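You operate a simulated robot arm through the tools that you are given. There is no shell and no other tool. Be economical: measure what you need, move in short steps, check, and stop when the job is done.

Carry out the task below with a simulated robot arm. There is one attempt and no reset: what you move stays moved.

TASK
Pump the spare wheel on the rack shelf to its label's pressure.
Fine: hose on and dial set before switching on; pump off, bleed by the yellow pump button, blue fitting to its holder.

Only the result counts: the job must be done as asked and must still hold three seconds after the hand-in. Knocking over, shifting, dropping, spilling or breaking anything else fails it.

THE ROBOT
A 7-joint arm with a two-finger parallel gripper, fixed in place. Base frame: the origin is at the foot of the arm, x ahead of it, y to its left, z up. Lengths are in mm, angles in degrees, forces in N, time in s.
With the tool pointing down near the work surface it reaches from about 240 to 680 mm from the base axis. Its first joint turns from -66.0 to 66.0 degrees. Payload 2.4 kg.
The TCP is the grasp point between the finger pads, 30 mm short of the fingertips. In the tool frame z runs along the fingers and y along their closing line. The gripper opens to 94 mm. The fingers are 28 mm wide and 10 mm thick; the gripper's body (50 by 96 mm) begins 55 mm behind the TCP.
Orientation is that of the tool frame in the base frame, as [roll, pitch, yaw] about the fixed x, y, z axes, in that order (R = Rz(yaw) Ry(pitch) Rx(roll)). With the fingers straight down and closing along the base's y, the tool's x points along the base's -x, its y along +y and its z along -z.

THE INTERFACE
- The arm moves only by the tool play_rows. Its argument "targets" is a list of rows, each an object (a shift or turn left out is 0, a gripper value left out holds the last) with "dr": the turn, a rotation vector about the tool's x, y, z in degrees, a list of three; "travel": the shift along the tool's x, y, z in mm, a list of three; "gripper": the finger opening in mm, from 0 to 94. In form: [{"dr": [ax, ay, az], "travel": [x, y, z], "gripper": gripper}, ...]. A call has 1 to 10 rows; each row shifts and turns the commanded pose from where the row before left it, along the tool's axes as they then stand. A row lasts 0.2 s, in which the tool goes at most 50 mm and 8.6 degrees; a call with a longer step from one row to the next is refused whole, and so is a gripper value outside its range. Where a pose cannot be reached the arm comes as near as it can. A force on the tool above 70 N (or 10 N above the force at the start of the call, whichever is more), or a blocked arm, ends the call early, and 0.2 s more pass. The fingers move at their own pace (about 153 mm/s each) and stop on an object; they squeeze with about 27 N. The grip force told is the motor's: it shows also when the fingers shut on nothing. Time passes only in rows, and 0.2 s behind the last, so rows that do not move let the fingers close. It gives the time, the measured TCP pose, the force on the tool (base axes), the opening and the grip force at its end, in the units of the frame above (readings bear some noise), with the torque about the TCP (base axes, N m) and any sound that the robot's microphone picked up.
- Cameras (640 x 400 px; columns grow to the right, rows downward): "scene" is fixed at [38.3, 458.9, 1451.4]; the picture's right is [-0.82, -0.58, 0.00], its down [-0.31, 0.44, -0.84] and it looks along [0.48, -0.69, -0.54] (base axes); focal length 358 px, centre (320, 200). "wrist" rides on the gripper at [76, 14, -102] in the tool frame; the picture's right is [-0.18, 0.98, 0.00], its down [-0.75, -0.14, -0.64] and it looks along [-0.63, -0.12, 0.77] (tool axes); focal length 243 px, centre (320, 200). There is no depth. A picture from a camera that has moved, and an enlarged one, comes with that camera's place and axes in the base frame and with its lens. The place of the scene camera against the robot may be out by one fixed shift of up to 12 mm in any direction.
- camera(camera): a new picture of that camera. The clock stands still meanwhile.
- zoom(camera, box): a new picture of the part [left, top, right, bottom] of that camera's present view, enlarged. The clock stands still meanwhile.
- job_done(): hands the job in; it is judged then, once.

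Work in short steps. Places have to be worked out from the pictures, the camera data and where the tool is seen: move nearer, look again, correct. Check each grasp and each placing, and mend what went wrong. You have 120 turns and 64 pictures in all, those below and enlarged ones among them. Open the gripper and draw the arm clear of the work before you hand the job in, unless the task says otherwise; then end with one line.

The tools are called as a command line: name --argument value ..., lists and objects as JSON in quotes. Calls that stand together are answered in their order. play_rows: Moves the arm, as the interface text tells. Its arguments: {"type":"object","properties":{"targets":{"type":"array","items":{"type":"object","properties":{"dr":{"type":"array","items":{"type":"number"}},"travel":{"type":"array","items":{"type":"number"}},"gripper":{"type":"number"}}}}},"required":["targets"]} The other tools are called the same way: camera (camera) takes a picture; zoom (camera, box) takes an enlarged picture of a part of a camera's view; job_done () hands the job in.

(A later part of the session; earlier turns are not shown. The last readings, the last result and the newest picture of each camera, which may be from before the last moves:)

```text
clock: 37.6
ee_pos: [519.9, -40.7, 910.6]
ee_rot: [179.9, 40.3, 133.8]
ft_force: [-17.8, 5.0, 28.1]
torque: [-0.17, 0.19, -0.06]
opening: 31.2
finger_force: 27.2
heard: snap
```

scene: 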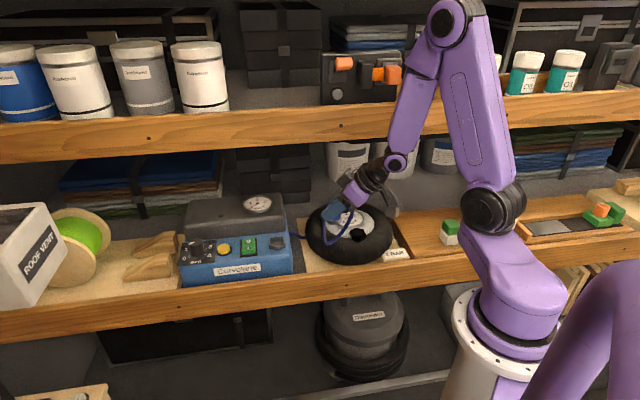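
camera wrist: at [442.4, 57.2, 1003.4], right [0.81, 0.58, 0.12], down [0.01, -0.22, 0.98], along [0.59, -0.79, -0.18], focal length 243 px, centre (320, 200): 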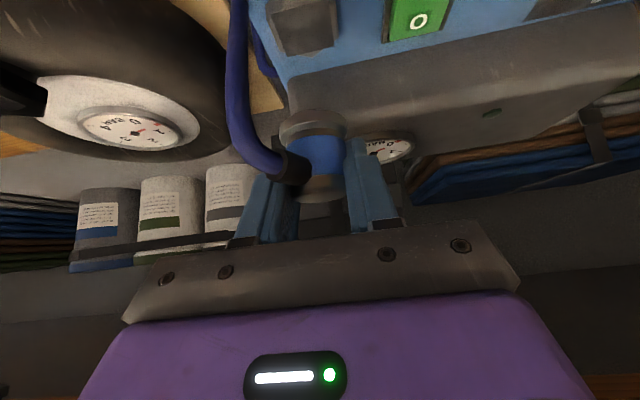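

It snapped onto the holder, so the snap works on pressing, and the black hex on the wheel must be a cap. I'll release and retreat along the tool axis.

play_rows --targets '[{"gripper": 40}, {"gripper": 52}, {"travel": [0, 0, -15]}, {"travel": [0, 0, -25]}, {"travel": [0, 0, -30]}, {"travel": [-9.6, 0, -11.5]}, {"travel": [0, 0, 0]}]'

camera --camera "wrist"

```text
clock: 39.2
ee_pos: [488.6, -6.1, 978.0]
ee_rot: [180.0, 40.1, 133.9]
ft_force: [0.0, 0.0, -0.1]
torque: [0.0, -0.03, -0.03]
opening: 52.1
finger_force: 0.0
```

```text
21 pictures are left
camera wrist: at [412.2, 92.9, 1008.2], right [0.81, 0.58, 0.12], down [0.01, -0.22, 0.98], along [0.59, -0.79, -0.18], focal length 243 px, centre (320, 200)
```

wrist: 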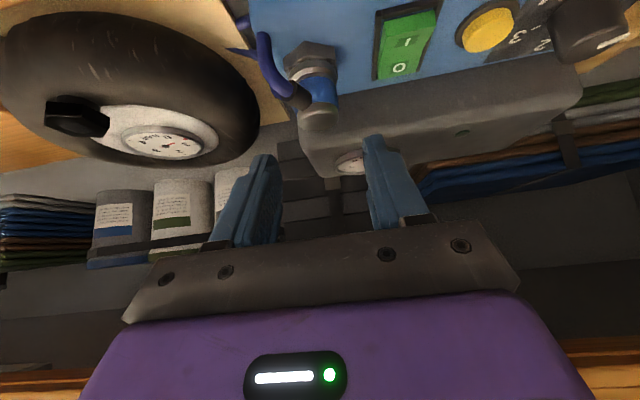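

The fitting is docked. Next I grip the cap: centre about (365.3,-176.3), top z≈886.5, with flats facing azimuth ~51°, so tool yaw 141. I'll move to a pre-grasp pose.

play_rows --targets '[{"travel": [0, -42.3, 0], "gripper": 64}, {"travel": [0, -42.3, 0]}, {"travel": [0, -42.3, 0]}, {"travel": [0, -42.3, 0]}, {"travel": [0, -42.4, 0]}, {"dr": [-4.5, 0, -5.4]}, {"travel": [11.7, 0, 13]}, {"travel": [11.7, 0, 13]}, {"travel": [0, 0, 0]}]'

zoom --camera "wrist" --box '[200, 60, 440, 210]'

```text
clock: 41.2
ee_pos: [336.5, -153.8, 943.1]
ee_rot: [-180.0, 40.1, 140.9]
ft_force: [-0.5, 0.2, -0.2]
torque: [-0.03, 0.02, 0.0]
opening: 64.1
finger_force: 0.0
```

```text
2.67 times, centred on (320, 135) of wrist
camera zoom: at [249.1, -64.4, 972.5], right [0.73, 0.67, 0.12], down [0.04, -0.21, 0.98], along [0.68, -0.71, -0.18], focal length 647 px, centre (320, 373)
```

zoom: 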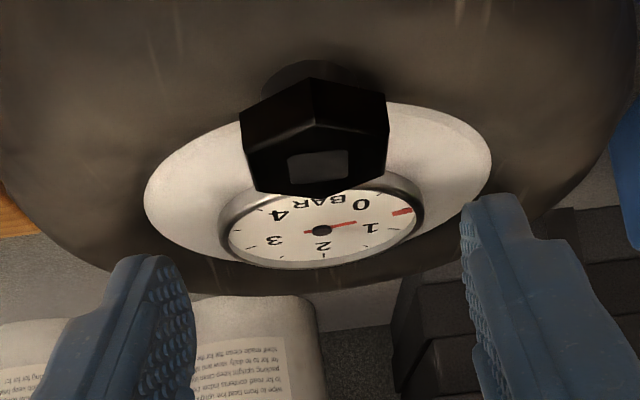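

The hex is squarely between the fingers with flats facing the pads. I'll approach and close on it.

play_rows --targets '[{"travel": [2.3, 1, 15]}, {"travel": [0, 0, 15]}, {"travel": [0, 0, 15]}, {"travel": [0, 0, 12]}, {"travel": [0, 0, 0], "gripper": 44}, {"gripper": 25}, {"travel": [0, 0, 0]}]'

zoom --camera "wrist" --box '[220, 70, 420, 195]'

```text
clock: 42.8
ee_pos: [364.6, -176.1, 900.1]
ee_rot: [-179.9, 40.1, 141.0]
ft_force: [1.9, -0.5, -4.0]
torque: [-0.03, -0.2, 0.24]
opening: 43.3
finger_force: 45.1
```

```text
3.20 times, centred on (320, 132) of wrist
camera zoom: at [276.7, -85.6, 928.5], right [0.73, 0.67, 0.12], down [0.04, -0.21, 0.98], along [0.68, -0.71, -0.18], focal length 776 px, centre (320, 416)
```

zoom: 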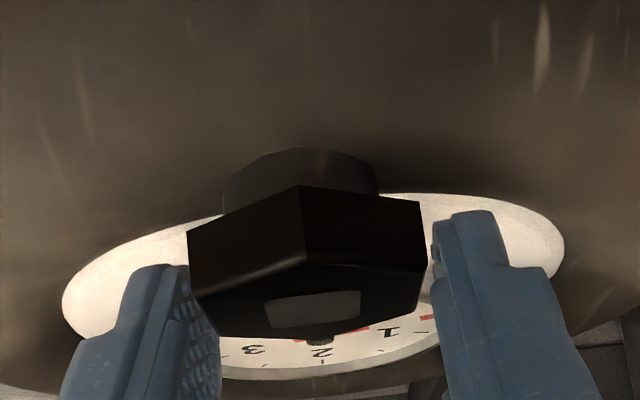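

It's held at 43 mm opening. I'll try a gentle lift to see if the cap pulls off.

play_rows --targets '[{"travel": [-0.65, 0, -0.77]}, {"travel": [-0.65, 0, -0.77]}, {"travel": [0, 0, 0]}]'

```text
clock: 43.6
ee_pos: [364.3, -175.4, 899.6]
ee_rot: [180.0, 39.7, 140.9]
ft_force: [23.9, -14.6, -54.7]
torque: [-0.13, -0.29, 0.29]
opening: 43.7
finger_force: 45.0
```

It resists strongly (55 N), so it's a screw cap. I return the lift and try unscrewing counter-clockwise about the vertical.

play_rows --targets '[{"travel": [1.3, 0, 1.54]}, {"dr": [-2.6, 0, -3.06]}, {"dr": [-2.6, 0, -3.06]}, {"travel": [0, 0, 0]}]'

```text
clock: 44.6
ee_pos: [363.8, -175.4, 899.5]
ee_rot: [180.0, 40.5, 148.8]
ft_force: [8.6, -1.0, 11.0]
torque: [0.51, -0.43, -1.45]
opening: 43.4
finger_force: 44.9
```

It takes 1.45 N·m against the turn. I'll turn more to see whether it's friction or a hard stop.

play_rows --targets '[{"dr": [-3.2, 0, -3.83]}, {"dr": [-3.2, 0, -3.83]}, {"travel": [0, 0, 0]}]'

zoom --camera "wrist" --box '[220, 70, 420, 195]'

```text
clock: 45.4
ee_pos: [366.4, -177.9, 900.8]
ee_rot: [-179.8, 40.6, 159.2]
ft_force: [21.1, -12.0, 4.0]
torque: [0.02, -0.44, -0.39]
opening: 43.2
finger_force: 44.7
```

```text
3.20 times, centred on (320, 132) of wrist
camera zoom: at [254.3, -118.3, 928.3], right [0.48, 0.87, 0.12], down [0.09, -0.18, 0.98], along [0.87, -0.46, -0.17], focal length 776 px, centre (320, 416)
```

zoom: 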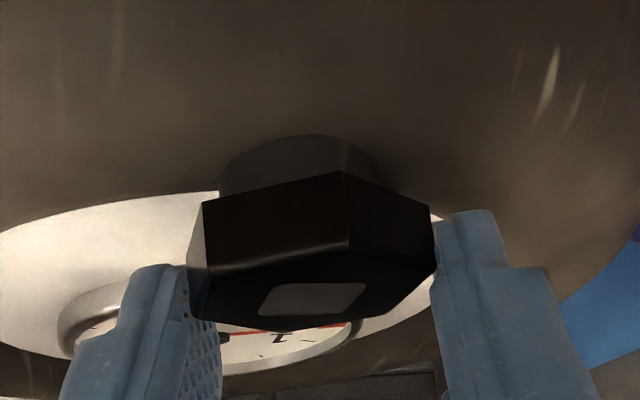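

The hex seems not to turn with the hand: it slipped, so it may be a fixed seat after all. I'll release, back off, and check the wheel hasn't moved.

play_rows --targets '[{"gripper": 64}, {"travel": [0, 0, -15]}, {"travel": [0, 0, -25]}, {"travel": [0, 0, -20]}, {"travel": [0, -20, -10]}, {"travel": [0, 0, 0]}]'

zoom --camera "scene" --box '[240, 160, 400, 260]'

camera --camera "wrist"

```text
clock: 46.8
ee_pos: [314.5, -176.9, 952.1]
ee_rot: [-180.0, 40.1, 158.9]
ft_force: [-0.3, -0.3, 0.7]
torque: [0.0, 0.03, 0.02]
opening: 64.1
finger_force: 0.1
```

```text
4.00 times, centred on (320, 210) of scene
camera zoom: at [38.3, 458.9, 1451.4], right [-0.82, -0.58, 0.0], down [-0.31, 0.44, -0.84], along [0.48, -0.69, -0.54], focal length 1433 px, centre (320, 160)
```

zoom: 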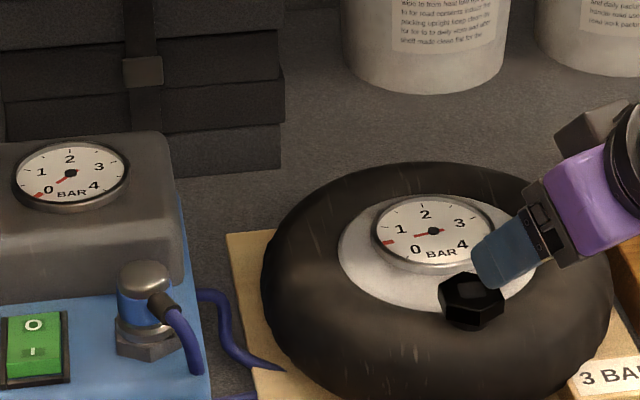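

```text
16 pictures are left
camera wrist: at [203.2, -118.4, 982.0], right [0.48, 0.87, 0.12], down [0.1, -0.19, 0.98], along [0.87, -0.46, -0.18], focal length 243 px, centre (320, 200)
```

wrist: 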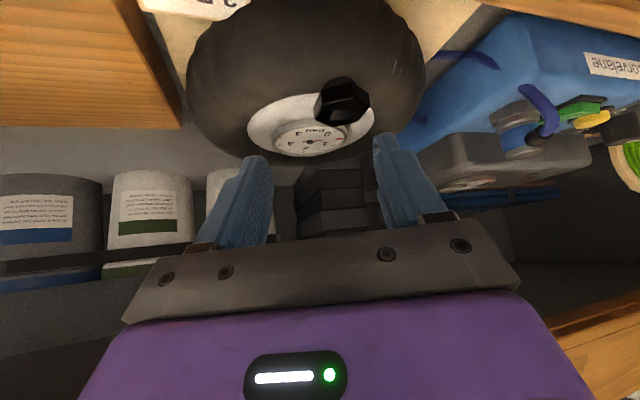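

The wheel hasn't moved. I'll repeat the earlier identical scene zoom to see whether the hex itself turned.

zoom --camera "scene" --box '[260, 215, 400, 300]'

```text
4.57 times, centred on (330, 258) of scene
camera zoom: at [38.3, 458.9, 1451.4], right [-0.82, -0.58, 0.0], down [-0.31, 0.44, -0.84], along [0.48, -0.69, -0.54], focal length 1638 px, centre (274, -63)
```

zoom: 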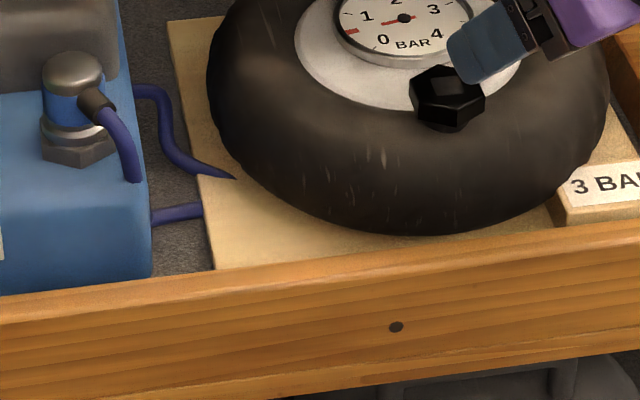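

Everything suggests the hex is a fixed seat. Intersecting the two grip lines puts its true centre at about (367.3,-178.3), deeper than where I first pressed. One zoom from this new viewing angle will confirm it.

zoom --camera "wrist" --box '[290, 60, 390, 140]'

```text
5.00 times, centred on (340, 100) of wrist
camera zoom: at [203.2, -118.4, 982.0], right [0.48, 0.87, 0.12], down [0.1, -0.19, 0.98], along [0.87, -0.46, -0.18], focal length 1213 px, centre (220, 700)
```

zoom: 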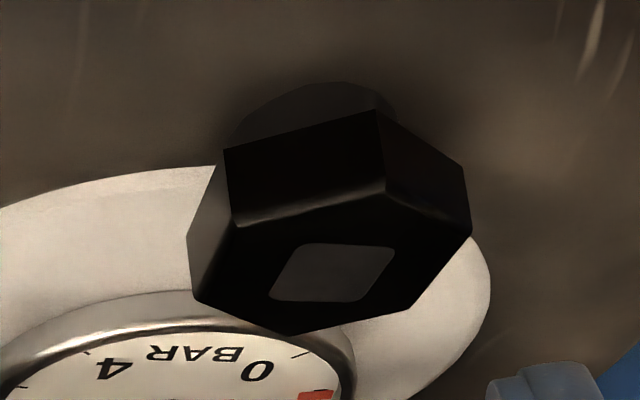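

Two rays agree precisely on (365.7,-176.7,885.4); averaged with the grips, the valve centre is about (366.2,-177.3). The hex is indeed fixed. I'll go back for the fitting and grip it squarely from its docked pose so its offset is known.

play_rows --targets '[{"travel": [-16.7, 0, -19.9], "gripper": 52}, {"dr": [5.36, 0, 6.38]}, {"dr": [5.36, 0, 6.38]}, {"dr": [5.36, 0, 6.38]}, {"travel": [0.3, 40.6, -0.3]}, {"travel": [0.3, 40.6, -0.3]}, {"travel": [0.3, 40.7, -0.3]}, {"travel": [0.3, 40.7, -0.3]}, {"travel": [0.3, 40.7, -0.3]}, {"travel": [0.3, 40.6, 0]}]'

play_rows --targets '[{"travel": [0, 0, 0]}]'

```text
clock: 49.0
ee_pos: [487.3, -6.8, 977.9]
ee_rot: [180.0, 40.1, 133.9]
ft_force: [0.7, -0.3, -0.8]
torque: [-0.02, 0.01, 0.0]
opening: 51.9
finger_force: 0.1
```

```text
clock: 49.4
ee_pos: [488.1, -6.2, 978.5]
ee_rot: [179.9, 40.0, 133.9]
ft_force: [-0.5, -0.3, 0.0]
torque: [0.02, -0.05, 0.01]
opening: 52.0
finger_force: 0.1
```

I'm at the retreat point, so I retrace the approach and grip the docked fitting.

play_rows --targets '[{"travel": [7.2, -1.5, 11.4]}, {"travel": [0, 0, 25]}, {"travel": [0, 0, 25]}, {"travel": [0, 0, 20]}, {"travel": [0, 0, 0]}, {"gripper": 38}, {"gripper": 25}, {"travel": [0, 0, 0]}]'

zoom --camera "wrist" --box '[220, 80, 420, 205]'

```text
clock: 51.2
ee_pos: [518.4, -42.2, 910.4]
ee_rot: [-180.0, 40.1, 134.0]
ft_force: [-0.2, 0.0, 0.7]
torque: [-0.04, 0.0, -0.02]
opening: 31.8
finger_force: 27.2
heard: snap
```

```text
3.20 times, centred on (320, 142) of wrist
camera zoom: at [442.7, 57.7, 939.8], right [0.81, 0.58, 0.12], down [0.01, -0.22, 0.98], along [0.59, -0.79, -0.18], focal length 776 px, centre (320, 384)
```

zoom: 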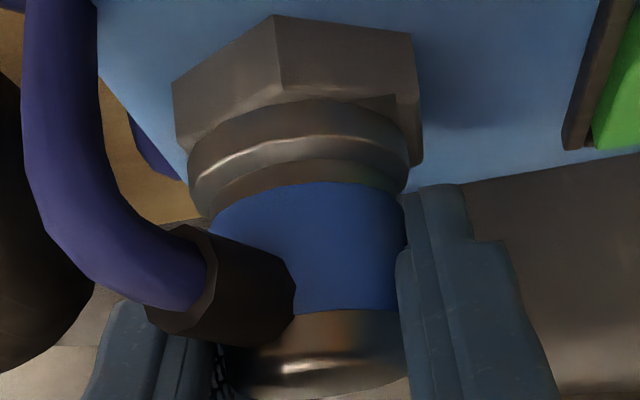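

Gripping releases the snap each time, so placement should snap by proximity. The dock axis works out at (517.5,-41.2), so the fitting sits 1.3 mm short of the TCP in depth and the target TCP over the valve is (367.1,-178.3). Lifting and transferring.

play_rows --targets '[{"travel": [-6.4, 0, -7.7]}, {"travel": [-16.1, 0, -19.1]}, {"travel": [-16.1, 0, -19.1]}, {"travel": [0.92, -33.9, -0.77]}, {"travel": [0.92, -33.9, -0.77]}, {"travel": [0.92, -33.9, -0.77]}, {"travel": [0.92, -33.9, -0.77]}, {"travel": [0.92, -33.9, -0.77]}, {"travel": [0.92, -33.9, -0.77]}, {"travel": [0, 0, 0]}]'

play_rows --targets '[{"travel": [10.3, 0, 12.2]}, {"travel": [10.3, 0, 12.2]}, {"travel": [0, 0, 0]}]'

```text
clock: 53.4
ee_pos: [368.6, -177.6, 971.9]
ee_rot: [179.8, 40.1, 134.0]
ft_force: [0.1, 0.3, -1.2]
torque: [0.02, 0.01, -0.02]
opening: 31.7
finger_force: 26.9
```

```text
clock: 54.2
ee_pos: [366.7, -175.2, 939.4]
ee_rot: [-179.9, 40.1, 134.0]
ft_force: [-0.8, 0.6, -0.4]
torque: [-0.01, -0.02, -0.02]
opening: 31.6
finger_force: 27.3
```

play_rows --targets '[{"travel": [0, 0, 0]}]'

play_rows --targets '[{"travel": [0, 0, 0]}]'

zoom --camera "wrist" --box '[240, 50, 400, 150]'

```text
clock: 54.6
ee_pos: [367.3, -176.2, 939.6]
ee_rot: [-180.0, 40.1, 133.8]
ft_force: [0.5, 0.5, -0.9]
torque: [0.0, -0.02, 0.02]
opening: 31.6
finger_force: 26.6
```

```text
clock: 55.0
ee_pos: [367.2, -176.4, 940.2]
ee_rot: [-180.0, 40.1, 133.9]
ft_force: [0.2, 0.4, -0.7]
torque: [0.01, -0.01, 0.0]
opening: 31.6
finger_force: 27.1
```

```text
4.00 times, centred on (320, 100) of wrist
camera zoom: at [291.4, -76.4, 969.2], right [0.81, 0.58, 0.12], down [0.01, -0.22, 0.98], along [0.59, -0.79, -0.18], focal length 970 px, centre (320, 600)
```

zoom: 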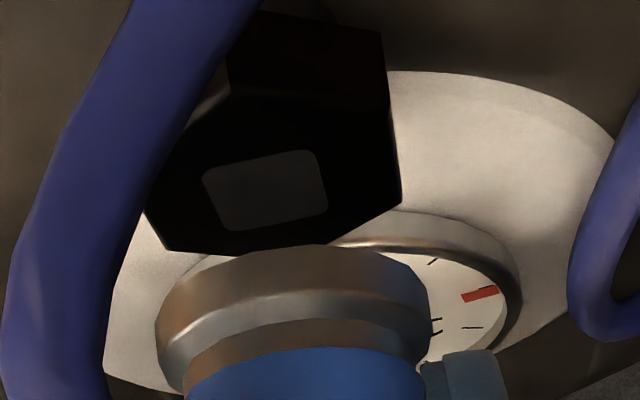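

A fresh ray gives the valve centre as (366.3,-177.6). I need about 2 mm of correction and will then descend.

play_rows --targets '[{"travel": [-1.2, -2, 1]}, {"travel": [3.2, 0, 3.8]}, {"travel": [3.2, 0, 3.8]}, {"travel": [2.6, 0, 3.1]}, {"travel": [1.3, 0, 1.5]}, {"travel": [0, 0, 0]}]'

play_rows --targets '[{"travel": [0.65, 0, 0.77]}, {"travel": [0.65, 0, 0.77]}, {"travel": [0, 0, 0]}]'

```text
clock: 56.4
ee_pos: [366.6, -179.8, 922.7]
ee_rot: [180.0, 40.2, 133.8]
ft_force: [0.2, 0.2, -1.5]
torque: [0.02, 0.02, 0.0]
opening: 31.3
finger_force: 27.2
```

```text
clock: 57.2
ee_pos: [365.7, -178.1, 922.6]
ee_rot: [179.9, 40.1, 133.9]
ft_force: [-0.1, 0.2, -0.6]
torque: [0.01, 0.0, -0.02]
opening: 31.7
finger_force: 27.1
```

play_rows --targets '[{"travel": [0.65, 0, 0.77]}, {"travel": [0.65, 0, 0.77]}, {"travel": [0, 0, 0]}]'

play_rows --targets '[{"travel": [0.65, 0, 0.77]}, {"travel": [0.65, 0, 0.77]}, {"travel": [0, 0, 0]}]'

```text
clock: 58.0
ee_pos: [365.8, -176.7, 919.3]
ee_rot: [179.9, 40.2, 134.2]
ft_force: [-4.8, 16.7, 19.0]
torque: [0.18, -0.07, 0.04]
opening: 31.8
finger_force: 27.1
heard: snap
```

```text
clock: 58.8
ee_pos: [367.5, -178.7, 917.5]
ee_rot: [179.9, 40.2, 134.1]
ft_force: [2.5, 22.5, 26.3]
torque: [0.23, -0.32, 0.02]
opening: 32.3
finger_force: 27.2
```

It snapped onto the valve. I'll relieve the extra push, release and retreat.

play_rows --targets '[{"travel": [-1.2, 0, -1.5]}, {"gripper": 42}, {"gripper": 52}, {"travel": [0, 0, -15]}, {"travel": [0, 0, -25]}, {"travel": [0, 0, -30]}, {"travel": [-16, 0, -19]}, {"travel": [0, 0, 0]}]'

zoom --camera "scene" --box '[160, 170, 420, 320]'

```text
clock: 60.6
ee_pos: [336.8, -146.8, 1000.0]
ee_rot: [179.8, 40.0, 133.9]
ft_force: [-0.5, 0.0, -0.9]
torque: [-0.01, -0.01, -0.02]
opening: 51.8
finger_force: 0.1
heard: snap
```

```text
2.46 times, centred on (290, 245) of scene
camera zoom: at [38.3, 458.9, 1451.4], right [-0.82, -0.58, 0.0], down [-0.31, 0.44, -0.84], along [0.48, -0.69, -0.54], focal length 882 px, centre (394, 89)
```

zoom: 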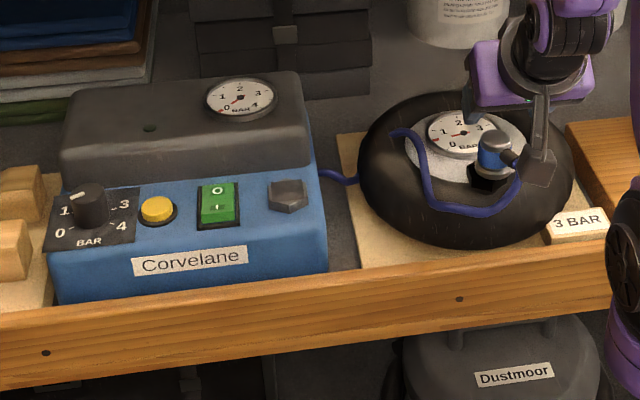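

Another "snap" came during release. The small upward pull may have detached it, or it reseated. To be sure, I'll retrace, regrip, press until I hear a snap, then release without pulling.

play_rows --targets '[{"travel": [16, 0, 19]}, {"travel": [0, 0, 30]}, {"travel": [0, 0, 25]}, {"travel": [0, 0, 15]}, {"travel": [0, 0, 0]}, {"gripper": 40}, {"gripper": 25}, {"travel": [0, 0, 0]}]'

```text
clock: 62.4
ee_pos: [366.9, -180.5, 919.8]
ee_rot: [180.0, 40.1, 133.9]
ft_force: [0.2, -0.4, 1.1]
torque: [-0.04, -0.06, 0.0]
opening: 31.4
finger_force: 27.0
```

No snap on closing, so it was probably detached. Pressing down gently now.

play_rows --targets '[{"travel": [0.65, 0, 0.77]}, {"travel": [0.65, 0, 0.77]}, {"travel": [0, 0, 0]}]'

```text
clock: 63.2
ee_pos: [368.0, -178.7, 919.1]
ee_rot: [-180.0, 40.1, 134.1]
ft_force: [-8.0, 18.4, 27.9]
torque: [0.06, -0.05, 0.02]
opening: 32.6
finger_force: 27.3
heard: snap
```

Snap: attached. Now I open without any pull and then retreat.

play_rows --targets '[{"gripper": 36}, {"gripper": 52}, {"travel": [0, 0, 0]}]'

play_rows --targets '[{"travel": [0, 0, -15]}, {"travel": [0, 0, -25]}, {"travel": [0, 0, -30]}, {"travel": [-16, 0, -19]}, {"travel": [0, 0, 0]}]'

```text
clock: 64.0
ee_pos: [367.8, -179.8, 916.8]
ee_rot: [-180.0, 40.0, 133.9]
ft_force: [0.1, -0.4, -0.7]
torque: [0.0, 0.01, -0.01]
opening: 52.1
finger_force: 0.0
```

```text
clock: 65.2
ee_pos: [335.7, -146.7, 996.3]
ee_rot: [179.9, 40.1, 133.9]
ft_force: [0.1, 0.5, -0.6]
torque: [0.0, -0.01, -0.01]
opening: 51.9
finger_force: 0.0
```

It held: no snap on release. Next is the dial: I move along the shelf to the knob for a close look.

play_rows --targets '[{"travel": [0, 48, 0]}, {"travel": [0, 48, 0]}, {"travel": [0, 48, 0]}, {"travel": [0, 48, 0]}, {"travel": [0, 48, 0]}, {"travel": [0, 48, 0]}, {"travel": [0, 48, 0]}, {"travel": [12, 40, -10]}, {"travel": [0, 0, 0]}]'

camera --camera "wrist"

```text
clock: 67.2
ee_pos: [595.4, 124.5, 994.6]
ee_rot: [-180.0, 40.1, 133.9]
ft_force: [0.0, 0.3, 0.4]
torque: [0.02, -0.03, -0.02]
opening: 52.1
finger_force: 0.0
```

```text
10 pictures are left
camera wrist: at [519.8, 224.9, 1024.5], right [0.81, 0.58, 0.12], down [0.01, -0.22, 0.98], along [0.59, -0.79, -0.18], focal length 243 px, centre (320, 200)
```

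wrist: 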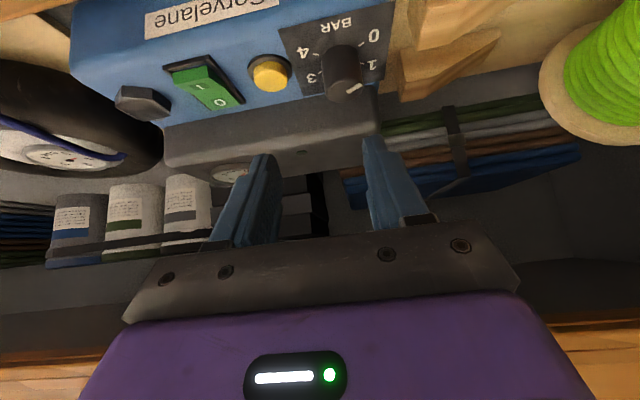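

zoom --camera "wrist" --box '[160, 0, 400, 130]'

```text
2.67 times, centred on (280, 65) of wrist
camera zoom: at [519.8, 224.9, 1024.5], right [0.81, 0.58, 0.12], down [0.01, -0.22, 0.98], along [0.59, -0.79, -0.18], focal length 647 px, centre (427, 560)
```

zoom: 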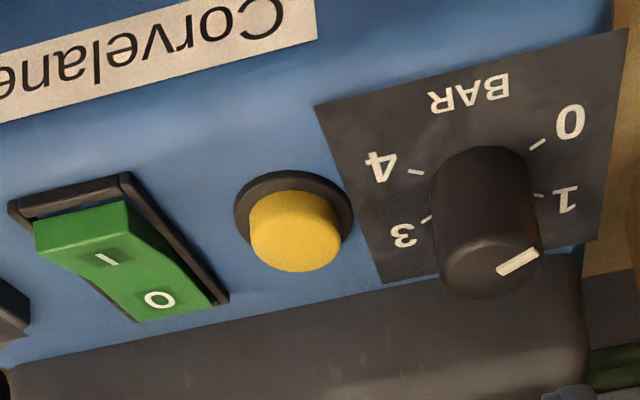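

The view is very clear: knob axis at about (662,91), top z≈893, 35 mm diameter, scale 60° per bar, pointer near 0.3. It needs about 165° clockwise to reach 3, so I'll do it in two grips, starting from yaw 185°.

play_rows --targets '[{"dr": [-5.47, 0, -6.5]}, {"dr": [-5.47, 0, -6.5]}, {"dr": [-5.47, 0, -6.5]}, {"dr": [-5.47, 0, -6.5]}, {"dr": [-5.47, 0, -6.5]}, {"dr": [-5.47, 0, -6.5]}, {"travel": [6.3, -39.4, 0], "gripper": 56}, {"travel": [6, 0, 27]}, {"travel": [0, 0, 26]}, {"travel": [0, 0, 0]}]'

zoom --camera "wrist" --box '[200, 60, 440, 210]'

```text
clock: 69.4
ee_pos: [623.2, 87.9, 945.4]
ee_rot: [-180.0, 40.1, -175.2]
ft_force: [0.0, 0.4, 0.3]
torque: [0.03, -0.02, -0.01]
opening: 56.2
finger_force: 0.1
```

```text
2.67 times, centred on (320, 135) of wrist
camera zoom: at [497.1, 91.6, 975.6], right [0.06, 0.99, 0.12], down [0.17, -0.13, 0.98], along [0.98, -0.04, -0.18], focal length 647 px, centre (320, 373)
```

zoom: 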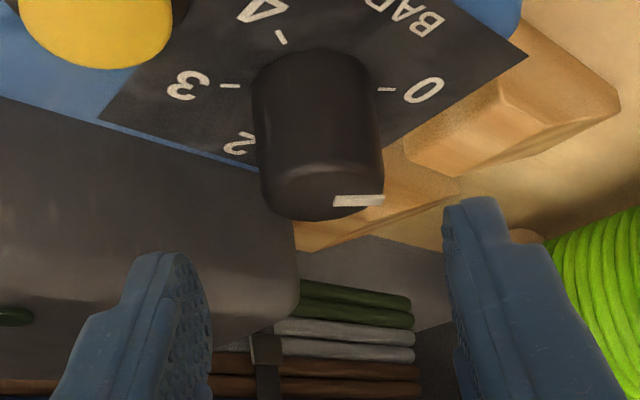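

The knob is centred between the fingers; the pointer looks nearly at 0–0.3. I approach and close on it.

play_rows --targets '[{"travel": [-1.3, 0.8, 20]}, {"travel": [0, 0, 20]}, {"travel": [0, 0, 19]}, {"travel": [0, 0, 0], "gripper": 40}, {"gripper": 28}, {"travel": [0, 0, 0]}]'

```text
clock: 70.8
ee_pos: [661.3, 92.2, 902.0]
ee_rot: [180.0, 40.2, -175.2]
ft_force: [-5.0, -2.4, -0.3]
torque: [-0.01, -0.42, 0.0]
opening: 35.5
finger_force: 45.0
```

It's gripped at 35.5 mm (matching the knob). Now I turn clockwise 51° and check the response.

play_rows --targets '[{"dr": [5.47, 0, 6.5]}, {"dr": [5.47, 0, 6.5]}, {"dr": [5.47, 0, 6.5]}, {"dr": [5.47, 0, 6.5]}, {"dr": [5.47, 0, 6.5]}, {"dr": [5.47, 0, 6.5]}, {"travel": [0, 0, 0]}]'

```text
clock: 72.4
ee_pos: [660.1, 92.6, 901.4]
ee_rot: [-179.7, 40.0, 134.0]
ft_force: [-28.4, -5.2, 1.6]
torque: [-0.44, 0.15, 0.01]
opening: 35.3
finger_force: 45.3
```

It's turning (no counter-torque about z), but a 28 N side force built up. I relieve it by 2 mm and continue 34°.

play_rows --targets '[{"travel": [0.9, -1.65, -0.76]}, {"dr": [5.47, 0, 6.5]}, {"dr": [5.47, 0, 6.5]}, {"travel": [0, 0, 0]}]'

```text
clock: 73.4
ee_pos: [659.2, 93.1, 902.2]
ee_rot: [-179.9, 40.1, 117.0]
ft_force: [-17.0, -1.8, -6.4]
torque: [0.08, 0.18, -0.03]
opening: 34.2
finger_force: 45.1
```

play_rows --targets '[{"travel": [0.35, -0.89, -0.29]}, {"dr": [5.47, 0, 6.5]}, {"dr": [5.47, 0, 6.5]}, {"travel": [0, 0, 0]}]'

```text
clock: 74.4
ee_pos: [658.7, 93.5, 902.1]
ee_rot: [-179.9, 40.0, 100.0]
ft_force: [-1.6, 3.0, -19.0]
torque: [0.22, -0.02, 0.02]
opening: 34.1
finger_force: 45.3
```

85° done. I release, back off, and rotate back to yaw 185 for the second bite.

play_rows --targets '[{"gripper": 56}, {"travel": [0, 0, -20]}, {"travel": [0, 0, -40]}, {"dr": [-5.47, 0, -6.5]}, {"dr": [-5.47, 0, -6.5]}, {"dr": [-5.47, 0, -6.5]}, {"dr": [-5.47, 0, -6.5]}, {"dr": [-5.47, 0, -6.5]}, {"dr": [-5.47, 0, -6.5]}]'

play_rows --targets '[{"dr": [-5.47, 0, -6.5]}, {"dr": [-5.47, 0, -6.5]}, {"dr": [-5.47, 0, -6.5]}, {"dr": [-5.47, 0, -6.5]}, {"travel": [26.3, -39.1, -11]}, {"travel": [0, 0, -11]}, {"travel": [0, 0, 0]}]'

zoom --camera "wrist" --box '[200, 60, 440, 210]'

```text
clock: 76.4
ee_pos: [652.8, 130.2, 948.2]
ee_rot: [-180.0, 40.2, 151.0]
ft_force: [-0.1, -0.8, 0.3]
torque: [-0.01, -0.04, -0.04]
opening: 55.8
finger_force: 0.1
```

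```text
clock: 78.0
ee_pos: [620.9, 86.9, 947.6]
ee_rot: [180.0, 40.1, -175.1]
ft_force: [0.4, -0.1, -0.3]
torque: [0.03, 0.03, -0.01]
opening: 55.9
finger_force: 0.0
```

```text
2.67 times, centred on (320, 135) of wrist
camera zoom: at [495.6, 91.6, 976.6], right [0.06, 0.99, 0.12], down [0.17, -0.13, 0.98], along [0.98, -0.03, -0.18], focal length 647 px, centre (320, 373)
```

zoom: 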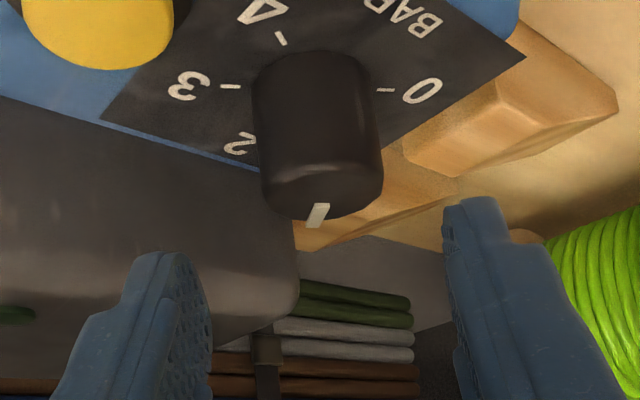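

The pointer now reads about 1.42, exactly 85° from 0, so it started at 0 and another 95° gives 3. I grip again starting at yaw 191.

play_rows --targets '[{"dr": [-3.9, 0, -4.6]}, {"travel": [-0.2, -1.2, 20]}, {"travel": [0, 0, 20]}, {"travel": [0, 0, 20]}, {"travel": [0, 0, 0], "gripper": 40}, {"gripper": 28}, {"travel": [0, 0, 0]}]'

```text
clock: 79.6
ee_pos: [659.0, 92.2, 902.0]
ee_rot: [180.0, 40.1, -169.3]
ft_force: [2.5, -7.6, 2.2]
torque: [-0.05, 0.35, -0.01]
opening: 34.6
finger_force: 44.7
```

play_rows --targets '[{"dr": [5.47, 0, 6.5]}, {"dr": [5.47, 0, 6.5]}, {"dr": [5.47, 0, 6.5]}, {"dr": [5.47, 0, 6.5]}, {"dr": [5.47, 0, 6.5]}, {"travel": [0, 0, 0]}]'

play_rows --targets '[{"dr": [5.47, 0, 6.5]}, {"dr": [5.47, 0, 6.5]}, {"dr": [5.47, 0, 6.5]}, {"travel": [0, 0, 0]}]'

```text
clock: 81.0
ee_pos: [659.4, 92.5, 901.0]
ee_rot: [-179.8, 39.9, 148.5]
ft_force: [-9.8, -8.1, -11.8]
torque: [-0.27, -0.13, -0.01]
opening: 34.3
finger_force: 45.1
```

```text
clock: 82.0
ee_pos: [660.4, 94.6, 901.6]
ee_rot: [-179.7, 39.8, 122.8]
ft_force: [-3.5, -8.8, -23.0]
torque: [0.05, -0.3, 0.0]
opening: 34.1
finger_force: 44.5
```

play_rows --targets '[{"dr": [5.47, 0, 6.5]}, {"dr": [5.47, 0, 6.5]}, {"dr": [5.47, 0, 6.5]}, {"dr": [1.0, 0, 1.2]}, {"travel": [0, 0, 0]}]'

```text
clock: 83.2
ee_pos: [660.4, 94.5, 901.4]
ee_rot: [-179.7, 40.1, 96.0]
ft_force: [-6.2, -7.6, -23.4]
torque: [-0.52, -0.29, -0.01]
opening: 33.5
finger_force: 45.0
```

Turned 94.7°. I release, back off, square up to the shelf and check the dial.

play_rows --targets '[{"gripper": 56}, {"travel": [0, 0, -20]}, {"travel": [0, 0, -40]}, {"dr": [-5.47, 0, -6.5]}, {"dr": [-5.47, 0, -6.5]}, {"dr": [-5.47, 0, -6.5]}, {"dr": [-5.47, 0, -6.5]}, {"dr": [-2.8, 0, -3.3], "travel": [0, -15, -20]}, {"travel": [0, 0, 0]}]'

zoom --camera "wrist" --box '[160, 0, 440, 150]'

```text
clock: 85.2
ee_pos: [636.7, 132.1, 964.5]
ee_rot: [179.9, 40.1, 134.1]
ft_force: [0.8, -0.9, 0.7]
torque: [-0.03, 0.01, 0.03]
opening: 56.0
finger_force: 0.2
```

```text
2.29 times, centred on (300, 75) of wrist
camera zoom: at [560.7, 231.7, 993.8], right [0.8, 0.59, 0.12], down [0.01, -0.22, 0.98], along [0.6, -0.78, -0.18], focal length 555 px, centre (366, 486)
```

zoom: 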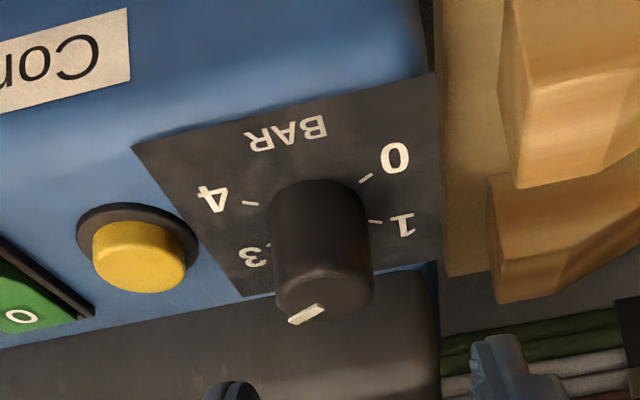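

The dial pointer lines up with the 3 mark. Now the switch: with closed fingers I move above its front "I" half, at about a=411, n=378.

play_rows --targets '[{"travel": [0, -45.2, 0], "gripper": 0}, {"travel": [0, -45.2, 0]}, {"travel": [0, -45.2, 0]}, {"travel": [6, 0, 20.8]}, {"travel": [5.9, 0, 20.8]}, {"travel": [0, 0, 0]}]'

zoom --camera "wrist" --box '[200, 40, 440, 200]'

```text
clock: 86.6
ee_pos: [553.1, 26.2, 924.2]
ee_rot: [179.9, 40.1, 134.1]
ft_force: [0.2, 0.9, 0.6]
torque: [-0.01, -0.04, -0.02]
opening: 0.0
finger_force: 27.1
```

```text
2.50 times, centred on (320, 120) of wrist
camera zoom: at [476.1, 125.3, 953.2], right [0.8, 0.58, 0.12], down [0.01, -0.22, 0.98], along [0.6, -0.78, -0.18], focal length 606 px, centre (320, 400)
```

zoom: 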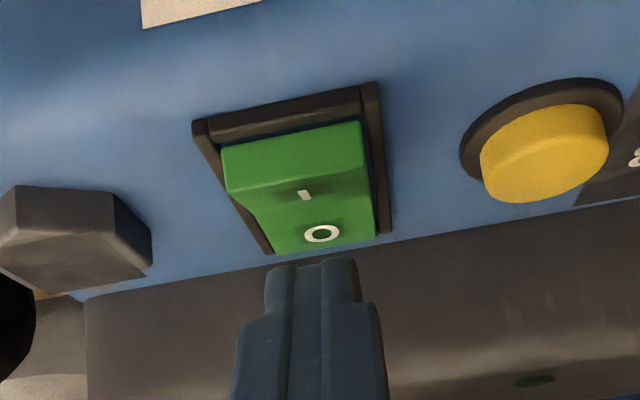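

The rocker's raised "I" half is in front, spanning n≈364–380. I'm centred laterally, so I shift 4 mm outward and press down in steps.

play_rows --targets '[{"travel": [3.1, 0, -2.6]}, {"travel": [2.6, 0, 3.1]}, {"travel": [2.6, 0, 3.1]}, {"travel": [1.3, 0, 1.5]}, {"travel": [1.3, 0, 1.5]}, {"travel": [0, 0, 0]}]'

play_rows --targets '[{"travel": [1.3, 0, 1.5]}, {"travel": [1.3, 0, 1.5]}, {"travel": [0, 0, 0]}]'

```text
clock: 88.0
ee_pos: [549.3, 29.8, 912.6]
ee_rot: [179.8, 40.1, 134.1]
ft_force: [-0.2, 0.5, 1.0]
torque: [-0.01, -0.02, 0.04]
opening: 0.3
finger_force: 26.7
```

```text
clock: 88.8
ee_pos: [548.9, 28.4, 908.7]
ee_rot: [179.9, 40.1, 134.2]
ft_force: [-0.3, -0.4, 0.7]
torque: [-0.01, 0.02, 0.01]
opening: 0.0
finger_force: 27.3
```

play_rows --targets '[{"travel": [1.3, 0, 1.5]}, {"travel": [1.3, 0, 1.5]}, {"travel": [0, 0, 0]}]'

```text
clock: 89.6
ee_pos: [549.7, 29.0, 906.3]
ee_rot: [179.7, 40.1, 134.1]
ft_force: [-7.8, 3.4, 17.3]
torque: [-0.01, 0.08, -0.18]
opening: 0.0
finger_force: 27.3
```

Contact with 17 N; I press a bit more until it clicks.

play_rows --targets '[{"travel": [1.3, 0, 1.5]}, {"travel": [1.3, 0, 1.5]}, {"travel": [0, 0, 0]}]'

```text
clock: 90.2
ee_pos: [549.8, 28.4, 905.8]
ee_rot: [179.6, 40.8, 134.0]
ft_force: [-11.7, 3.0, 19.8]
torque: [-0.05, 0.2, -0.05]
opening: 0.0
finger_force: 26.8
stopped in row 3: the force on the tool passed its limit at 76 N (the readings are from after the stop); the commanded pose is now the measured one
```

A hard stop without a click heard. I lift off and look at the switch state.

play_rows --targets '[{"travel": [-6.4, 0, -7.7]}, {"travel": [-6.4, 0, -7.7]}, {"travel": [0, 0, 0]}]'

zoom --camera "wrist" --box '[200, 30, 440, 200]'

```text
clock: 91.0
ee_pos: [547.5, 29.9, 923.7]
ee_rot: [179.7, 40.5, 134.1]
ft_force: [-0.1, 0.0, 0.5]
torque: [-0.02, 0.01, 0.02]
opening: 0.0
finger_force: 27.1
```

```text
2.35 times, centred on (320, 115) of wrist
camera zoom: at [471.8, 128.7, 952.7], right [0.8, 0.59, 0.12], down [0.0, -0.21, 0.98], along [0.6, -0.78, -0.17], focal length 571 px, centre (320, 400)
```

zoom: 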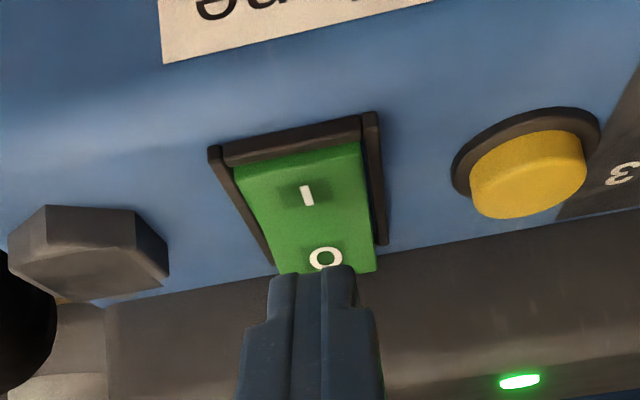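

The rocker has flipped to I and the green lamp is lit, so the pump is on. I move up a little and wait for the pressure.

play_rows --targets '[{"travel": [-12.8, 0, -15.4]}, {"travel": [0, 0, 0]}, {"travel": [0, 0, 0]}, {"travel": [0, 0, 0]}, {"travel": [0, 0, 0]}, {"travel": [0, 0, 0]}, {"travel": [0, 0, 0]}, {"travel": [0, 0, 0]}, {"travel": [0, 0, 0]}, {"travel": [0, 0, 0]}]'

play_rows --targets '[{"travel": [0, 0, 0]}, {"travel": [0, 0, 0]}, {"travel": [0, 0, 0]}, {"travel": [0, 0, 0]}, {"travel": [0, 0, 0]}, {"travel": [0, 0, 0]}, {"travel": [0, 0, 0]}, {"travel": [0, 0, 0]}, {"travel": [0, 0, 0]}, {"travel": [0, 0, 0]}]'

zoom --camera "scene" --box '[230, 185, 390, 265]'

```text
clock: 93.2
ee_pos: [548.5, 29.0, 943.3]
ee_rot: [179.7, 40.6, 134.0]
ft_force: [-0.3, -0.1, -0.5]
torque: [0.03, 0.04, 0.02]
opening: 0.0
finger_force: 27.5
```

```text
clock: 95.4
ee_pos: [549.0, 29.6, 943.7]
ee_rot: [179.7, 40.6, 134.0]
ft_force: [0.3, 0.0, -0.1]
torque: [0.02, 0.03, 0.0]
opening: 0.2
finger_force: 27.2
```

```text
4.00 times, centred on (310, 225) of scene
camera zoom: at [38.3, 458.9, 1451.4], right [-0.82, -0.58, 0.0], down [-0.31, 0.44, -0.84], along [0.48, -0.69, -0.54], focal length 1433 px, centre (360, 100)
```

zoom: 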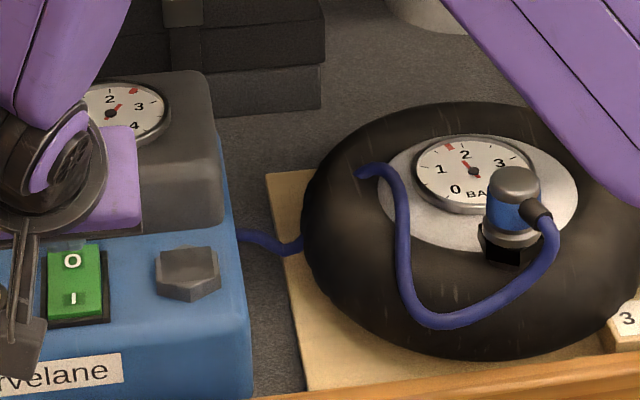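

The wheel gauge is at about 1.6 bar and rising. I wait some 12 s more; the dial limits it to 3.

play_rows --targets '[{"travel": [0, 0, 0]}, {"travel": [0, 0, 0]}, {"travel": [0, 0, 0]}, {"travel": [0, 0, 0]}, {"travel": [0, 0, 0]}, {"travel": [0, 0, 0]}, {"travel": [0, 0, 0]}, {"travel": [0, 0, 0]}, {"travel": [0, 0, 0]}, {"travel": [0, 0, 0]}]'

play_rows --targets '[{"travel": [0, 0, 0]}, {"travel": [0, 0, 0]}, {"travel": [0, 0, 0]}, {"travel": [0, 0, 0]}, {"travel": [0, 0, 0]}, {"travel": [0, 0, 0]}, {"travel": [0, 0, 0]}, {"travel": [0, 0, 0]}, {"travel": [0, 0, 0]}, {"travel": [0, 0, 0]}]'

play_rows --targets '[{"travel": [0, 0, 0]}, {"travel": [0, 0, 0]}, {"travel": [0, 0, 0]}, {"travel": [0, 0, 0]}, {"travel": [0, 0, 0]}, {"travel": [0, 0, 0]}, {"travel": [0, 0, 0]}, {"travel": [0, 0, 0]}, {"travel": [0, 0, 0]}, {"travel": [0, 0, 0]}]'

play_rows --targets '[{"travel": [0, 0, 0]}, {"travel": [0, 0, 0]}, {"travel": [0, 0, 0]}, {"travel": [0, 0, 0]}, {"travel": [0, 0, 0]}, {"travel": [0, 0, 0]}, {"travel": [0, 0, 0]}, {"travel": [0, 0, 0]}, {"travel": [0, 0, 0]}, {"travel": [0, 0, 0]}]'

play_rows --targets '[{"travel": [0, 0, 0]}, {"travel": [0, 0, 0]}, {"travel": [0, 0, 0]}, {"travel": [0, 0, 0]}, {"travel": [0, 0, 0]}, {"travel": [0, 0, 0]}, {"travel": [0, 0, 0]}, {"travel": [0, 0, 0]}, {"travel": [0, 0, 0]}, {"travel": [0, 0, 0]}]'

play_rows --targets '[{"travel": [0, 0, 0]}, {"travel": [0, 0, 0]}, {"travel": [0, 0, 0]}, {"travel": [0, 0, 0]}, {"travel": [0, 0, 0]}, {"travel": [0, 0, 0]}, {"travel": [0, 0, 0]}, {"travel": [0, 0, 0]}, {"travel": [0, 0, 0]}, {"travel": [0, 0, 0]}]'

play_rows --targets '[{"travel": [0, 0, 0]}, {"travel": [0, 0, 0]}, {"travel": [0, 0, 0]}, {"travel": [0, 0, 0]}, {"travel": [0, 0, 0]}, {"travel": [0, 0, 0]}, {"travel": [0, 0, 0]}, {"travel": [0, 0, 0]}, {"travel": [0, 0, 0]}, {"travel": [0, 0, 0]}]'

zoom --camera "scene" --box '[240, 185, 380, 255]'

```text
clock: 97.6
ee_pos: [549.2, 29.9, 944.6]
ee_rot: [179.8, 40.7, 134.1]
ft_force: [0.6, 0.5, 0.2]
torque: [-0.02, 0.04, 0.04]
opening: 0.0
finger_force: 26.9
```

```text
clock: 99.8
ee_pos: [549.2, 29.8, 945.1]
ee_rot: [179.8, 40.6, 134.0]
ft_force: [0.8, -0.7, 0.8]
torque: [-0.03, 0.03, 0.0]
opening: 0.1
finger_force: 27.3
```

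```text
clock: 102.0
ee_pos: [548.9, 29.6, 944.0]
ee_rot: [179.8, 40.6, 133.9]
ft_force: [-0.1, -0.7, 0.1]
torque: [-0.03, -0.01, 0.02]
opening: 0.0
finger_force: 27.1
```

```text
clock: 104.2
ee_pos: [548.0, 30.0, 943.8]
ee_rot: [179.7, 40.7, 134.0]
ft_force: [-0.9, 0.3, -0.2]
torque: [0.01, -0.01, -0.01]
opening: 0.0
finger_force: 26.5
```

```text
clock: 106.4
ee_pos: [549.3, 30.5, 944.6]
ee_rot: [179.7, 40.8, 134.0]
ft_force: [0.1, -0.2, 0.0]
torque: [-0.03, 0.0, -0.03]
opening: 0.0
finger_force: 26.7
```

```text
clock: 108.6
ee_pos: [548.5, 30.5, 943.5]
ee_rot: [179.7, 40.7, 133.9]
ft_force: [-0.4, -0.6, -0.2]
torque: [-0.03, -0.01, 0.04]
opening: 0.1
finger_force: 26.6
```

```text
clock: 110.8
ee_pos: [548.8, 30.6, 944.0]
ee_rot: [179.7, 40.6, 134.0]
ft_force: [-0.6, 0.0, 0.4]
torque: [-0.03, -0.01, 0.01]
opening: 0.1
finger_force: 27.2
```

```text
4.57 times, centred on (310, 220) of scene
camera zoom: at [38.3, 458.9, 1451.4], right [-0.82, -0.58, 0.0], down [-0.31, 0.44, -0.84], along [0.48, -0.69, -0.54], focal length 1638 px, centre (366, 109)
```

zoom: 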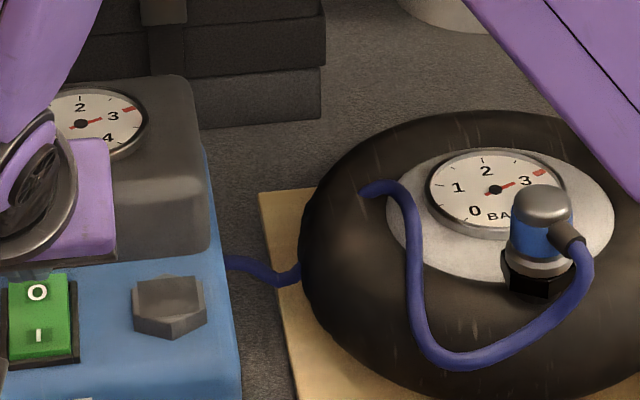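

Both gauges read 3 bar. I switch off by pressing the rear "O" half (n≈410).

play_rows --targets '[{"travel": [-15, -0.5, 12.5]}, {"travel": [-14.8, -0.5, 12.6]}, {"travel": [7.7, 0, 9.2]}, {"travel": [7.7, 0, 9.2]}, {"travel": [1.9, 0, 2.3]}, {"travel": [1.3, 0, 1.5]}, {"travel": [1.3, 0, 1.5]}, {"travel": [0, 0, 0]}]'

play_rows --targets '[{"travel": [1.3, 0, 1.5]}, {"travel": [1.3, 0, 1.5]}, {"travel": [0, 0, 0]}]'

```text
clock: 112.6
ee_pos: [575.2, 0.2, 913.0]
ee_rot: [179.7, 40.7, 134.2]
ft_force: [-0.1, -0.4, 0.3]
torque: [-0.02, -0.04, 0.01]
opening: 0.0
finger_force: 27.3
```

```text
clock: 113.4
ee_pos: [575.0, -0.5, 908.7]
ee_rot: [179.7, 40.6, 134.0]
ft_force: [0.0, 0.4, 1.4]
torque: [-0.04, -0.02, 0.0]
opening: 0.0
finger_force: 27.2
```

play_rows --targets '[{"travel": [1.3, 0, 1.5]}, {"travel": [1.3, 0, 1.5]}, {"travel": [1.3, 0, 1.5]}, {"travel": [0, 0, 0]}]'

```text
clock: 114.4
ee_pos: [577.6, 1.3, 906.3]
ee_rot: [179.6, 40.9, 134.0]
ft_force: [-6.3, 0.7, 30.4]
torque: [-0.18, 0.02, 0.12]
opening: 0.0
finger_force: 27.5
```

play_rows --targets '[{"travel": [0.65, 0, 0.77]}, {"travel": [1.3, 0, 1.5]}, {"travel": [0, 0, 0]}]'

```text
clock: 115.2
ee_pos: [577.9, -0.0, 903.8]
ee_rot: [179.4, 41.2, 133.7]
ft_force: [-11.5, 3.5, 50.6]
torque: [-0.25, 0.04, -0.13]
opening: 0.0
finger_force: 27.2
```

I add one slightly firmer push, as with the I side, then lift off and verify.

play_rows --targets '[{"travel": [0.65, 0, 0.77]}, {"travel": [0.65, 0, 0.77]}, {"travel": [0, 0, 0]}]'

play_rows --targets '[{"travel": [-7, 0, -8.4]}, {"travel": [-7, 0, -8.4]}, {"travel": [15, 15, -12.5]}, {"travel": [14.8, 15, -12.6]}, {"travel": [0, 0, 0]}]'

zoom --camera "wrist" --box '[160, 30, 440, 200]'

```text
clock: 116.0
ee_pos: [578.4, 0.7, 906.0]
ee_rot: [179.3, 41.4, 133.7]
ft_force: [-14.2, 6.2, 60.8]
torque: [-0.21, 0.01, 0.03]
opening: 0.1
finger_force: 27.1
```

```text
clock: 117.2
ee_pos: [570.0, 48.9, 920.4]
ee_rot: [179.8, 40.4, 134.0]
ft_force: [0.8, -0.8, 1.1]
torque: [0.0, -0.01, 0.0]
opening: 0.0
finger_force: 26.5
```

```text
2.29 times, centred on (300, 115) of wrist
camera zoom: at [492.9, 148.4, 948.6], right [0.8, 0.58, 0.12], down [0.01, -0.21, 0.98], along [0.6, -0.78, -0.17], focal length 555 px, centre (366, 394)
```

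zoom: 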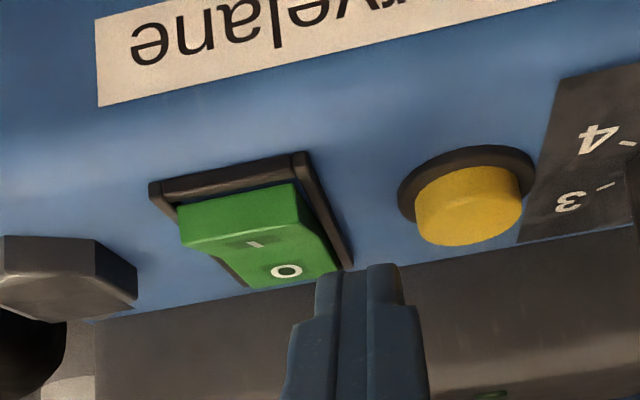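

The pump is off (lamp dark, rocker back to O). The yellow button is at a≈473, n≈390.5, top z≈875.5; I move over it and press.

play_rows --targets '[{"travel": [0, 31.8, 0]}, {"travel": [-13.4, 0, 11.3]}, {"travel": [3.9, 0, 4.6]}, {"travel": [1.3, 0, 1.5]}, {"travel": [1.3, 0, 1.5]}, {"travel": [1.3, 0, 1.5]}, {"travel": [0, 0, 0]}]'

play_rows --targets '[{"travel": [1.3, 0, 1.5]}, {"travel": [1.3, 0, 1.5]}, {"travel": [0, 0, 0]}]'

```text
clock: 118.8
ee_pos: [605.0, 58.4, 908.1]
ee_rot: [179.7, 40.7, 134.1]
ft_force: [0.2, 0.9, 1.2]
torque: [-0.02, 0.0, -0.01]
opening: 0.0
finger_force: 27.4
```

```text
clock: 119.6
ee_pos: [605.1, 58.6, 904.7]
ee_rot: [179.6, 40.6, 134.0]
ft_force: [-0.9, -1.4, 3.9]
torque: [-0.04, 0.01, -0.03]
opening: 0.0
finger_force: 27.2
heard: click
```

A click and light spring force: the button is moving. I push slightly deeper and hold to bleed.

play_rows --targets '[{"travel": [0.65, 0, 0.77]}, {"travel": [0, 0, 0]}, {"travel": [0, 0, 0]}, {"travel": [0, 0, 0]}, {"travel": [0, 0, 0]}]'

play_rows --targets '[{"travel": [0, 0, 0]}, {"travel": [0, 0, 0]}, {"travel": [0, 0, 0]}, {"travel": [0, 0, 0]}, {"travel": [0, 0, 0]}, {"travel": [0, 0, 0]}]'

```text
clock: 120.8
ee_pos: [605.7, 60.0, 903.6]
ee_rot: [179.7, 40.6, 134.0]
ft_force: [-0.1, -1.4, 6.3]
torque: [-0.1, -0.05, -0.06]
opening: 0.1
finger_force: 26.9
```

```text
clock: 122.2
ee_pos: [603.3, 59.2, 903.8]
ee_rot: [179.7, 40.6, 134.0]
ft_force: [1.8, -2.3, 8.0]
torque: [-0.1, -0.14, 0.01]
opening: 0.0
finger_force: 27.2
```

Bled for about 2.5 s. I lift off and go back to the retreat point beside the valve, opening the gripper on the way.

play_rows --targets '[{"travel": [-19.3, 0, -23]}, {"travel": [-19.3, 0, -22.9], "dr": [0.3, 0.5, 0]}, {"travel": [1.1, -42, -6.2], "gripper": 52}, {"travel": [1.1, -42, -6.2]}, {"travel": [1.1, -42, -6.2]}, {"travel": [1.1, -42, -6.2]}, {"travel": [1.1, -42, -6.2]}, {"travel": [1.1, -42, -6.2]}, {"travel": [1.1, -42, -6.2]}, {"travel": [1.1, -42.3, -6.3]}]'

play_rows --targets '[{"travel": [0, 0, 0]}, {"travel": [0, 0, 0]}]'

play_rows --targets '[{"travel": [0, 0, 0]}]'

```text
clock: 124.4
ee_pos: [341.1, -143.5, 995.3]
ee_rot: [179.8, 40.1, 135.3]
ft_force: [-6.3, -6.1, 0.0]
torque: [0.34, -0.31, 0.39]
opening: 52.0
finger_force: 0.1
```

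```text
clock: 125.0
ee_pos: [335.5, -148.1, 994.6]
ee_rot: [-179.9, 40.1, 134.0]
ft_force: [0.0, 0.0, 0.5]
torque: [-0.04, -0.02, 0.04]
opening: 51.9
finger_force: 0.0
```

```text
clock: 125.4
ee_pos: [335.6, -148.7, 995.1]
ee_rot: [180.0, 40.1, 134.0]
ft_force: [-0.3, 0.1, -0.3]
torque: [0.03, -0.01, -0.03]
opening: 51.8
finger_force: 0.1
```

Retracing the approach onto the fitting and closing.

play_rows --targets '[{"travel": [16.3, 1.7, 19]}, {"travel": [0, 0, 30]}, {"travel": [0, 0, 25]}, {"travel": [0, 0, 13]}, {"travel": [0, 0, 0]}, {"gripper": 40}, {"gripper": 25}, {"travel": [0, 0, 0]}]'

```text
clock: 127.2
ee_pos: [368.0, -178.4, 917.6]
ee_rot: [179.9, 40.2, 133.9]
ft_force: [1.7, -3.4, -1.2]
torque: [-0.27, -0.1, 0.02]
opening: 32.5
finger_force: 27.1
```

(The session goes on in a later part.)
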